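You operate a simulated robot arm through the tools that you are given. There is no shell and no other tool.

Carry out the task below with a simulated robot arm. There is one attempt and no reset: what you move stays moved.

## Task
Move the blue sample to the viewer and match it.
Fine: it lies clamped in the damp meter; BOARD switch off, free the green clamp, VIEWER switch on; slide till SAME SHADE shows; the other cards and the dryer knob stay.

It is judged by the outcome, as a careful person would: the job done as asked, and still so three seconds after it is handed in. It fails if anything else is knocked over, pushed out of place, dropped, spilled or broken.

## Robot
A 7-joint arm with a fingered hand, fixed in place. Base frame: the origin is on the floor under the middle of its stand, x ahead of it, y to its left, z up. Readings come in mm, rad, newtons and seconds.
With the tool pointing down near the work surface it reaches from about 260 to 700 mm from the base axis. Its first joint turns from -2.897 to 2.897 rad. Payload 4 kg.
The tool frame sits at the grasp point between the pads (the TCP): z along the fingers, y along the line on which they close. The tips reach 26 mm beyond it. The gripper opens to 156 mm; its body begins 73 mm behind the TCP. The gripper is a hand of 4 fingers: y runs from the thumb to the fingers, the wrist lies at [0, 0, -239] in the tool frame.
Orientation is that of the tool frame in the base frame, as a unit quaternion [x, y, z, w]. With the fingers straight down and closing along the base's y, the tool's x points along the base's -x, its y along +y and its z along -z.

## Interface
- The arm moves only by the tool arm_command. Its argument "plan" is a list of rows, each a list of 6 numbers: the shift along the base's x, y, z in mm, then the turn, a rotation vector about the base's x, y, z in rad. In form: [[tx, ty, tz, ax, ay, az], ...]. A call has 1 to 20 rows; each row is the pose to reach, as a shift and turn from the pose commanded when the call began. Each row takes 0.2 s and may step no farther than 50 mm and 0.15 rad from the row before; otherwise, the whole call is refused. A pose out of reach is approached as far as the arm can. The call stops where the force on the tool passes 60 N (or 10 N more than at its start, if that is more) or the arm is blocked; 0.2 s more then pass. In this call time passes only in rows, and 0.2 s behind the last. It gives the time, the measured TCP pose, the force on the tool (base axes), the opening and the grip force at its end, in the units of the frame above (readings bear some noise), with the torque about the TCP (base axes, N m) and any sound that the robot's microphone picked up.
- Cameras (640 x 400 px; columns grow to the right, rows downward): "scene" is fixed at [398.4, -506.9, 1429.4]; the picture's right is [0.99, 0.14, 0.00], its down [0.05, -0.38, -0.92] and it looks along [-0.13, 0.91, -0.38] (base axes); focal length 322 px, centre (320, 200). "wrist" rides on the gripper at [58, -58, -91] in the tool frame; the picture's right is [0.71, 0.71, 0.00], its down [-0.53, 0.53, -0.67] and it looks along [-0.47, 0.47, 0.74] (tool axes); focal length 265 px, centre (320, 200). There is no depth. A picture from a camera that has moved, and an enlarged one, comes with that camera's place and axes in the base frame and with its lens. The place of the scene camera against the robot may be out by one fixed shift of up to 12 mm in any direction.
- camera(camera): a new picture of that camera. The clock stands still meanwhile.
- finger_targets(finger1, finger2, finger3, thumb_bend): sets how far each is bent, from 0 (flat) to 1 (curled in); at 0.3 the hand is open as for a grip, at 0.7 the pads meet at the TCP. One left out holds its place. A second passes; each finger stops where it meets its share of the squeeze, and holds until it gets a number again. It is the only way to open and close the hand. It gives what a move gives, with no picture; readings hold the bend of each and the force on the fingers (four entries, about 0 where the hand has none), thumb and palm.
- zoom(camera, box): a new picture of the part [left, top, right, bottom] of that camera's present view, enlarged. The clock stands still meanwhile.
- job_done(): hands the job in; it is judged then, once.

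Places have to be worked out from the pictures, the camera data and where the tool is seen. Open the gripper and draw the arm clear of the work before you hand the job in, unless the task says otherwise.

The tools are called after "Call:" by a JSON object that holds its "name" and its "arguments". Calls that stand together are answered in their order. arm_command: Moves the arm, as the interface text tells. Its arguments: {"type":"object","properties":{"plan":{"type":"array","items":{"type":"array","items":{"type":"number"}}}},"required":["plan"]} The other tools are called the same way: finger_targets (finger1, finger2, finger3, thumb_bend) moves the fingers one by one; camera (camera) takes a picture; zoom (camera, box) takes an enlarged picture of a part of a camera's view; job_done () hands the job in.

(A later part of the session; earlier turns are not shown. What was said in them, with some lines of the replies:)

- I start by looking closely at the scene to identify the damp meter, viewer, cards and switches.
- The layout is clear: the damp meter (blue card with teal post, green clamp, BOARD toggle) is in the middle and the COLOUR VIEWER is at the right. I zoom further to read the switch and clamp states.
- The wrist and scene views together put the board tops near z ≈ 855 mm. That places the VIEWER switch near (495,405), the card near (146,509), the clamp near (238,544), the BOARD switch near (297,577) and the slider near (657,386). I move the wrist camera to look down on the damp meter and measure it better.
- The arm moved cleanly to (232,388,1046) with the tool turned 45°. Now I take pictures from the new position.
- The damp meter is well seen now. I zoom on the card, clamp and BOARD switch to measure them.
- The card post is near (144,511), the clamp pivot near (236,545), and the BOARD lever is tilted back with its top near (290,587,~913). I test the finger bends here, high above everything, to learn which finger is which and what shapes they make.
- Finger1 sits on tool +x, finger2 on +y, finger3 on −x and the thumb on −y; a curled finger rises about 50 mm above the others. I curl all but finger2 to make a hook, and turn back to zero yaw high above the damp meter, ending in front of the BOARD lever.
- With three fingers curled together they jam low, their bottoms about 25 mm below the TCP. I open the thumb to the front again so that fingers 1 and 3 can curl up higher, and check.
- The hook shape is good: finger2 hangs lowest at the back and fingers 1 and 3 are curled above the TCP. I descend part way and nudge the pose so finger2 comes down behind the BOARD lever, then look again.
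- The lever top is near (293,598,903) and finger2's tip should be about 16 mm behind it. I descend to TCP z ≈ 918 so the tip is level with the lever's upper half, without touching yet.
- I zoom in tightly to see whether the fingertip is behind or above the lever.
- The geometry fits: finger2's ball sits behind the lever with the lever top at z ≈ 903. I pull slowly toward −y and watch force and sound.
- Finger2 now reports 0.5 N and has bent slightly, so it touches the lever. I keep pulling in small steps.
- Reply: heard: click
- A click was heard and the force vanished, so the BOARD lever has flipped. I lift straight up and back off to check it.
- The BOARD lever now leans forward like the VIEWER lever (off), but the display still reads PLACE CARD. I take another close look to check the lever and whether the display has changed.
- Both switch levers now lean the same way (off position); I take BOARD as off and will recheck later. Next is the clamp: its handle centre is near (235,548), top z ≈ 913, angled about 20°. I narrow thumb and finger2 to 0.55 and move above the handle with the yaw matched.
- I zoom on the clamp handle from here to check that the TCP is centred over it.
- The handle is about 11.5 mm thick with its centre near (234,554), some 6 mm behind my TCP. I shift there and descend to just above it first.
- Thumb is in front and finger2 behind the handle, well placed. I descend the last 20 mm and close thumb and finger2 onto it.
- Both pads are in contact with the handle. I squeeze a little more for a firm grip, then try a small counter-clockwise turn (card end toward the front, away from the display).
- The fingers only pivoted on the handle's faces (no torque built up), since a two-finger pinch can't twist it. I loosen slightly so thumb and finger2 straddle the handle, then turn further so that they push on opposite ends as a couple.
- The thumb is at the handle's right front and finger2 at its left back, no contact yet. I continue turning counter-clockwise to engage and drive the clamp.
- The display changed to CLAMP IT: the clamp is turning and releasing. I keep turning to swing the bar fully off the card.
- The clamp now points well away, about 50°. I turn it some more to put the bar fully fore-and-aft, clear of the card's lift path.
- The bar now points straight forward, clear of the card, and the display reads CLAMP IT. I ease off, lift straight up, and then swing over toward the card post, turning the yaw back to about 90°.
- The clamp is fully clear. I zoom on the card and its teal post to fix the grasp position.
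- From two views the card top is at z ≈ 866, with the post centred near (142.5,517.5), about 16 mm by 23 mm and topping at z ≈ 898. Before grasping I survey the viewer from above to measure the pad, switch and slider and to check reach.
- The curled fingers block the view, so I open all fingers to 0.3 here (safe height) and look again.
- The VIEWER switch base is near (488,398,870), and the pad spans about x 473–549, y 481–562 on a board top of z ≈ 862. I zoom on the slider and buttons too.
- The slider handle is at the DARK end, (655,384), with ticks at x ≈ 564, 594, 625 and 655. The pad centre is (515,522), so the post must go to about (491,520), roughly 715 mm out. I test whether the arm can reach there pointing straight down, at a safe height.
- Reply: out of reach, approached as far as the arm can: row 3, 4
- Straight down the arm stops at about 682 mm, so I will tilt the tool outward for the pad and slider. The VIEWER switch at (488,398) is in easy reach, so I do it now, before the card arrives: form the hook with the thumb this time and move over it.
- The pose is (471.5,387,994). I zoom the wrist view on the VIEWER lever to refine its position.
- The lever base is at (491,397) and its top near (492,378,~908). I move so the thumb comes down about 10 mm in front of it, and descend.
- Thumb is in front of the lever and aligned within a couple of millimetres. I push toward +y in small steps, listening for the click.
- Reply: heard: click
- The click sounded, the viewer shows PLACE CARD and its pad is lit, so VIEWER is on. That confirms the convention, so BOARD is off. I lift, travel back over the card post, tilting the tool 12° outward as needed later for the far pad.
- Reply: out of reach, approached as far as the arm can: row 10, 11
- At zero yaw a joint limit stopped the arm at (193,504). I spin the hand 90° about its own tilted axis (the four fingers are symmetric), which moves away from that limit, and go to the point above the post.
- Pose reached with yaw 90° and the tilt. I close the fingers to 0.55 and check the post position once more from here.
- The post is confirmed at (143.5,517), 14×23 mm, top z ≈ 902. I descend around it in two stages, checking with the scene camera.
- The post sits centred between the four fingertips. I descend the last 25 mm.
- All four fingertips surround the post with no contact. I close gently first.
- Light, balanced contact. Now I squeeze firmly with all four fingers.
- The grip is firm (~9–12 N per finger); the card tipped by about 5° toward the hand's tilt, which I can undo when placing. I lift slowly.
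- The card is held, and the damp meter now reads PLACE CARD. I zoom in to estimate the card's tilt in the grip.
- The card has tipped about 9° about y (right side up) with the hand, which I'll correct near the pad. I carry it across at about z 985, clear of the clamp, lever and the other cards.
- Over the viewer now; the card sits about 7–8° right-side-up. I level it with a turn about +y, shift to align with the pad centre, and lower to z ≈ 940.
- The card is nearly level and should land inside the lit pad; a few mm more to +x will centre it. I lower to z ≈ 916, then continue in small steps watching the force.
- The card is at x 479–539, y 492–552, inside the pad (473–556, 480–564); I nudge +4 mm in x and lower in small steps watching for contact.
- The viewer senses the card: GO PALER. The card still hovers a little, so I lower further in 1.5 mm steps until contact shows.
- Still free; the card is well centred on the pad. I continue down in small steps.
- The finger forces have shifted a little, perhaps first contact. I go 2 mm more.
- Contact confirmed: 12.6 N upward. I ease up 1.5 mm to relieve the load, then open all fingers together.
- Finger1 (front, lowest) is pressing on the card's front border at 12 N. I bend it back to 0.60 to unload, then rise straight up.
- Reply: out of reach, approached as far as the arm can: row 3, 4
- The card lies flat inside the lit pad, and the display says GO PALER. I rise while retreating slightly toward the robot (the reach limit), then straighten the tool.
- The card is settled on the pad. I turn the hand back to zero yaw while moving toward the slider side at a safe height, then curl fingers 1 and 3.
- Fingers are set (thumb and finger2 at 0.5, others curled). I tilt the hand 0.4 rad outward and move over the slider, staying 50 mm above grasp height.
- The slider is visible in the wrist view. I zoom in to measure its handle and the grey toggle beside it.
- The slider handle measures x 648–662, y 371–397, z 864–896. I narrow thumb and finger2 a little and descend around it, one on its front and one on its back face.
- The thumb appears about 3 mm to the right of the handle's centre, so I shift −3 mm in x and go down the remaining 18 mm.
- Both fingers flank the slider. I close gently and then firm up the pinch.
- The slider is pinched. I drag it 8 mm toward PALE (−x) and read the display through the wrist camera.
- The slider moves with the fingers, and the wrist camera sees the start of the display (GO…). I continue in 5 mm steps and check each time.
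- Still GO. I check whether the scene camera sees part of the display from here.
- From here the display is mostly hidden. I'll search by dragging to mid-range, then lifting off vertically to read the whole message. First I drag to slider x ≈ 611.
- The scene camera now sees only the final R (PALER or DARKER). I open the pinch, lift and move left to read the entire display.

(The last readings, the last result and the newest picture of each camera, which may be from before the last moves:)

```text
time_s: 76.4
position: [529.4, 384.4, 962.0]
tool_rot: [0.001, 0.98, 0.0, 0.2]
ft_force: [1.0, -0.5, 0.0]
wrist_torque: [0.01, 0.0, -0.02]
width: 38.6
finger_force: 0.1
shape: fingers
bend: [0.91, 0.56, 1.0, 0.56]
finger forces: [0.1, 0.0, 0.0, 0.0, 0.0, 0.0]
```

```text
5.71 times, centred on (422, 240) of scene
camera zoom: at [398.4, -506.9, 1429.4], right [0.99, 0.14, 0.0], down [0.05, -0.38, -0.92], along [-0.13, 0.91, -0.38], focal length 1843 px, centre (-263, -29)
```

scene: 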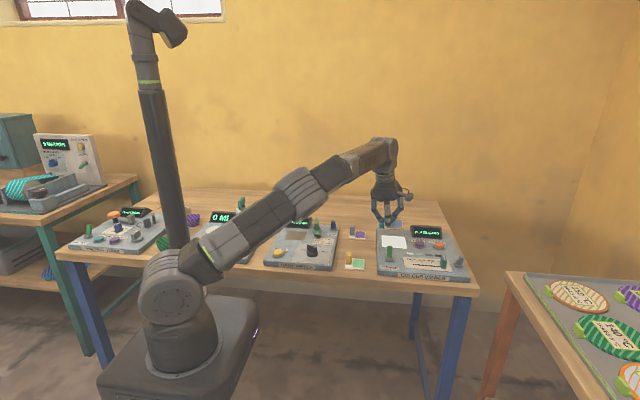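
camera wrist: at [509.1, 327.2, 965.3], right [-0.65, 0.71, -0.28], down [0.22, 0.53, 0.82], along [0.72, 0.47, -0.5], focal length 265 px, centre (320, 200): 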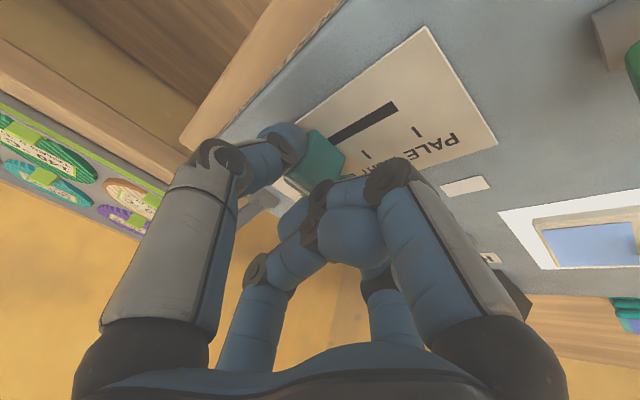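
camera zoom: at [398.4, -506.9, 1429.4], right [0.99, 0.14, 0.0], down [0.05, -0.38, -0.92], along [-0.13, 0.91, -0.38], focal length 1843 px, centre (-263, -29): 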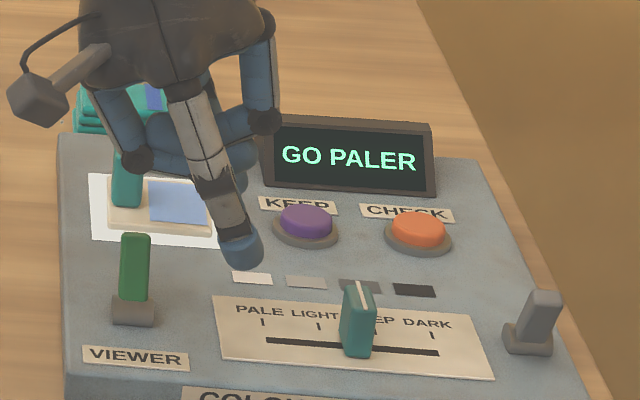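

Still GO PALER with the slider between LIGHT and DEEP, so the match lies further left. I go back down the same way, pinch again and continue in small steps; from here on the scene camera sees the display's end.

Call:
{"name": "arm_command", "arguments": {"plan": [[35, 0, 0, 0, 0, 0], [70, 0, -15, 0, 0, 0], [70, 0, -35, 0, 0, 0], [70, 0, -50, 0, 0, 0], [70, 0, -60, 0, 0, 0]]}}

Call:
{"name": "finger_targets", "arguments": {"finger2": 0.7, "thumb_bend": 0.7}}

Call:
{"name": "arm_command", "arguments": {"plan": [[-2, 0, 0, 0, 0, 0], [-4, 0, 0, 0, 0, 0], [-6, 0, 0, 0, 0, 0]]}}

Call:
{"name": "zoom", "arguments": {"camera": "scene", "box": [396, 210, 476, 270]}}

```text
time_s: 77.6
position: [599.2, 384.4, 902.1]
tool_rot: [0.0, 0.98, 0.0, 0.2]
ft_force: [0.4, 0.1, 0.8]
wrist_torque: [-0.01, 0.02, 0.02]
width: 38.5
finger_force: 0.0
shape: fingers
bend: [0.91, 0.56, 1.0, 0.56]
finger forces: [0.0, 0.1, 0.1, 0.0, 0.0, 0.1]
```

```text
time_s: 78.6
position: [599.9, 382.9, 901.5]
tool_rot: [0.0, 0.98, 0.001, 0.2]
ft_force: [0.2, -7.2, -0.9]
wrist_torque: [-0.14, -0.01, -0.02]
width: 28.5
finger_force: 7.6
shape: fingers
bend: [0.91, 0.65, 1.0, 0.64]
finger forces: [0.0, 4.3, 0.1, 0.1, 10.7, 0.1]
```

```text
time_s: 79.4
position: [593.9, 384.9, 902.2]
tool_rot: [0.0, 0.98, 0.0, 0.199]
ft_force: [0.0, -7.4, -0.2]
wrist_torque: [-0.14, -0.02, -0.1]
width: 29.0
finger_force: 7.5
shape: fingers
bend: [0.91, 0.65, 1.0, 0.64]
finger forces: [0.0, 4.0, 0.0, 0.0, 11.1, 0.0]
```

```text
6.67 times, centred on (436, 240) of scene
camera zoom: at [398.4, -506.9, 1429.4], right [0.99, 0.14, 0.0], down [0.05, -0.38, -0.92], along [-0.13, 0.91, -0.38], focal length 2150 px, centre (-453, -67)
```

zoom: 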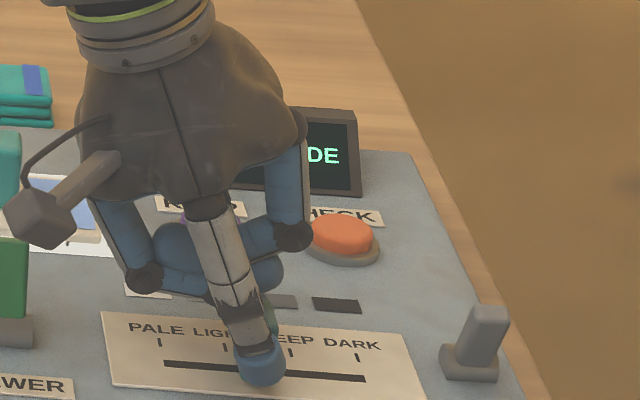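

The display now ends in …DE: SAME SHADE. I go 2 mm further to sit more inside the matching window and check it persists.

Call:
{"name": "arm_command", "arguments": {"plan": [[-1, 0, 0, 0, 0, 0], [-2, 0, 0, 0, 0, 0]]}}

Call:
{"name": "zoom", "arguments": {"camera": "scene", "box": [396, 210, 476, 270]}}

```text
time_s: 80.0
position: [591.2, 384.8, 902.2]
tool_rot: [0.0, 0.98, -0.001, 0.199]
ft_force: [0.4, -6.9, -0.8]
wrist_torque: [-0.17, 0.02, -0.09]
width: 28.8
finger_force: 7.8
shape: fingers
bend: [0.91, 0.65, 1.0, 0.64]
finger forces: [0.0, 3.9, 0.0, 0.0, 11.1, 0.0]
```

```text
6.67 times, centred on (436, 240) of scene
camera zoom: at [398.4, -506.9, 1429.4], right [0.99, 0.14, 0.0], down [0.05, -0.38, -0.92], along [-0.13, 0.91, -0.38], focal length 2150 px, centre (-453, -67)
```

zoom: 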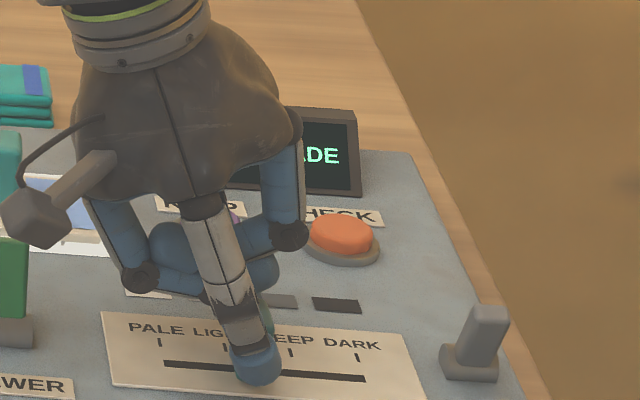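

Still …ADE. I release the pinch gently, lift straight up and move away to confirm the reading.

Call:
{"name": "finger_targets", "arguments": {"finger2": 0.56, "thumb_bend": 0.56}}

Call:
{"name": "arm_command", "arguments": {"plan": [[0, 0, 10, 0, 0, 0], [0, 0, 25, 0, 0, 0], [0, 0, 45, 0, 0, 0], [0, 0, 70, 0, 0, 0], [-25, -15, 85, 0, 0.1, 0], [-50, -30, 95, 0, 0.2, 0], [-75, -45, 105, 0, 0.3, 0], [-100, -60, 115, 0, 0.4, 0], [-140, -80, 125, 0, 0.4, 0], [-180, -100, 135, 0, 0.4, 0]]}}

Call:
{"name": "zoom", "arguments": {"camera": "scene", "box": [350, 200, 478, 280]}}

Call:
{"name": "camera", "arguments": {"camera": "scene"}}

```text
time_s: 81.0
position: [591.3, 385.1, 902.7]
tool_rot: [0.0, 0.98, -0.001, 0.2]
ft_force: [-0.8, -0.4, -0.4]
wrist_torque: [-0.01, 0.0, 0.01]
width: 38.3
finger_force: 0.0
shape: fingers
bend: [0.91, 0.56, 1.0, 0.56]
finger forces: [0.0, 0.0, 0.1, 0.0, 0.0, 0.0]
```

```text
time_s: 83.2
position: [411.7, 283.9, 1037.1]
tool_rot: [-0.001, 1.0, 0.001, -0.001]
ft_force: [0.3, 0.0, -0.1]
wrist_torque: [-0.02, 0.03, -0.01]
width: 38.6
finger_force: 0.1
shape: fingers
bend: [0.91, 0.56, 1.0, 0.56]
finger forces: [0.1, 0.0, 0.0, 0.0, 0.0, 0.1]
```

```text
5.00 times, centred on (414, 240) of scene
camera zoom: at [398.4, -506.9, 1429.4], right [0.99, 0.14, 0.0], down [0.05, -0.38, -0.92], along [-0.13, 0.91, -0.38], focal length 1612 px, centre (-150, 0)
```

zoom: 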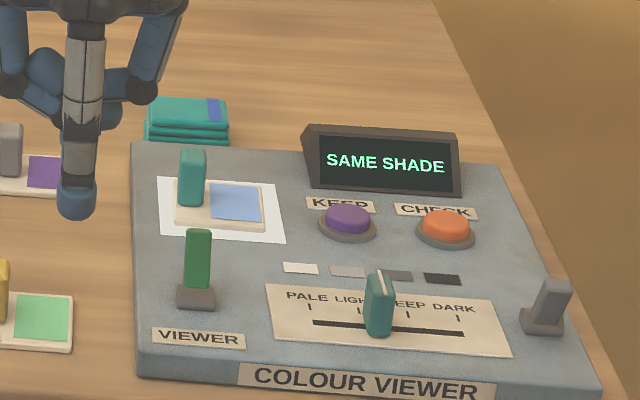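

```text
taken
```

scene: 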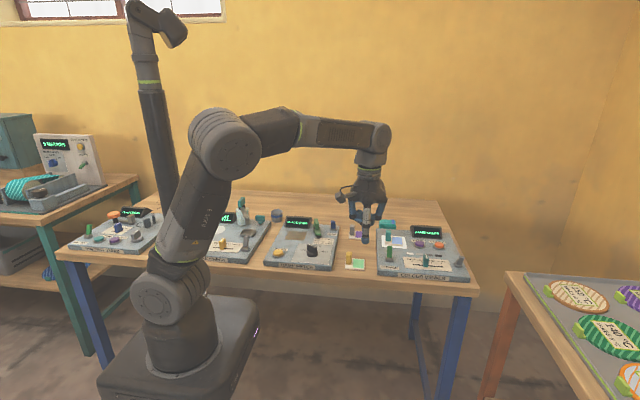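

SAME SHADE is showing with the hand off. I raise the arm clear, open the hand, and check the damp meter, BOARD switch, dryer knob and other cards.

Call:
{"name": "arm_command", "arguments": {"plan": [[-10, -5, 35, 0, 0, 0], [-20, -10, 70, 0, 0, 0], [-25, -10, 110, 0, 0, 0]]}}

Call:
{"name": "finger_targets", "arguments": {"finger1": 0.3, "finger2": 0.3, "finger3": 0.3, "thumb_bend": 0.3}}

Call:
{"name": "zoom", "arguments": {"camera": "scene", "box": [250, 195, 378, 275]}}

Call:
{"name": "zoom", "arguments": {"camera": "scene", "box": [350, 200, 478, 280]}}

Call:
{"name": "camera", "arguments": {"camera": "wrist"}}

```text
time_s: 84.0
position: [386.6, 274.0, 1147.8]
tool_rot: [-0.001, 1.0, 0.0, 0.0]
ft_force: [-0.8, -0.3, 0.4]
wrist_torque: [0.03, 0.02, 0.02]
width: 38.8
finger_force: 0.2
shape: fingers
bend: [0.91, 0.56, 1.0, 0.56]
finger forces: [0.0, 0.0, 0.1, 0.1, 0.0, 0.1]
```

```text
time_s: 85.0
position: [385.9, 275.1, 1147.2]
tool_rot: [0.0, 1.0, -0.001, 0.0]
ft_force: [-0.4, 0.5, 0.2]
wrist_torque: [-0.01, -0.02, -0.02]
width: 106.1
finger_force: 0.0
shape: fingers
bend: [0.3, 0.3, 0.3, 0.3]
finger forces: [0.0, 0.0, 0.1, 0.1, 0.0, 0.0]
```

```text
5.00 times, centred on (314, 235) of scene
camera zoom: at [398.4, -506.9, 1429.4], right [0.99, 0.14, 0.0], down [0.05, -0.38, -0.92], along [-0.13, 0.91, -0.38], focal length 1612 px, centre (350, 25)
```

zoom: 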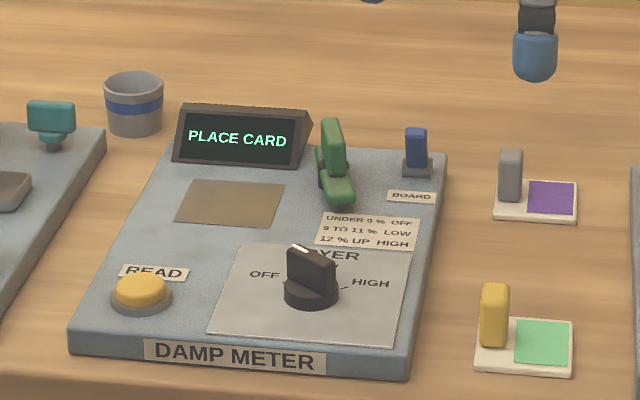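

```text
5.00 times, centred on (414, 240) of scene
camera zoom: at [398.4, -506.9, 1429.4], right [0.99, 0.14, 0.0], down [0.05, -0.38, -0.92], along [-0.13, 0.91, -0.38], focal length 1612 px, centre (-150, 0)
```

zoom: 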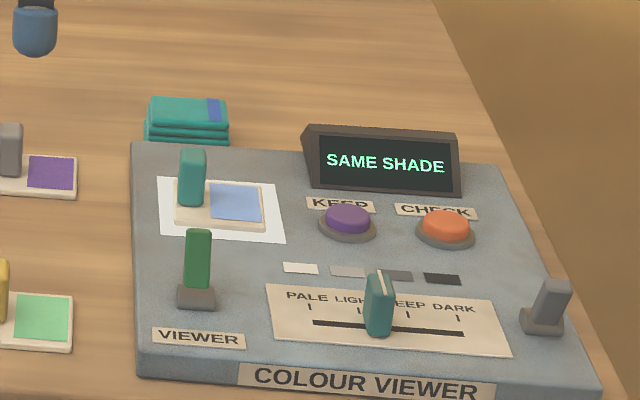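

```text
taken
camera wrist: at [327.7, 217.8, 1240.4], right [-0.71, 0.71, 0.0], down [0.53, 0.53, 0.67], along [0.47, 0.47, -0.74], focal length 265 px, centre (320, 200)
```

wrist: 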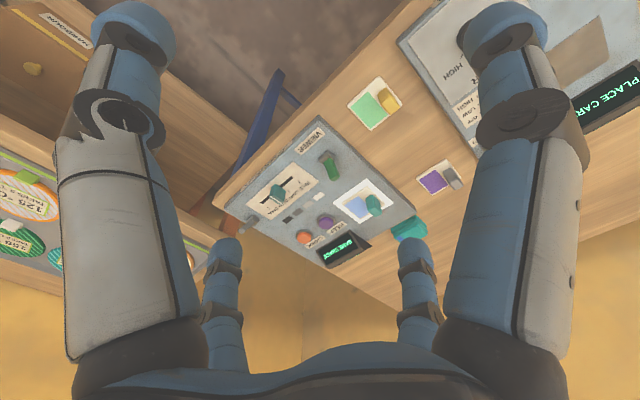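

Everything checks out:
- The blue card is flat on the lit pad, and the viewer shows SAME SHADE.
- VIEWER is on and BOARD is off. The damp meter's own display stays lit even with BOARD off.
- The green clamp is swung clear.
- The dryer knob and the other two cards are where they were.

The hand is open and the arm is clear, so I hand the job in.

Call:
{"name": "job_done", "arguments": {}}

```text
The job is handed in.
```

The blue sample is on the colour viewer's pad and matched: the viewer shows SAME SHADE, and it stayed on after I let go of the slider.

- **Switches:** BOARD is off and VIEWER is on, each confirmed by a click and the lever's position. The damp meter's own display still lights up with BOARD off.
- **Clamp:** the green clamp is turned about 90°, clear of the damp meter's empty card slot.
- **Slider:** it rests between LIGHT and DEEP. I stopped about 2 mm after the match was first seen and did not look for the far edge of the matching range.
- **Left alone:** the other two cards and the dryer knob look unmoved in the final pictures. I did not press KEEP or CHECK.

While I was setting the card down, one finger pressed its front edge at about 12 N. The card still lay flat and inside the pad afterwards. The hand is open and the arm is drawn clear.
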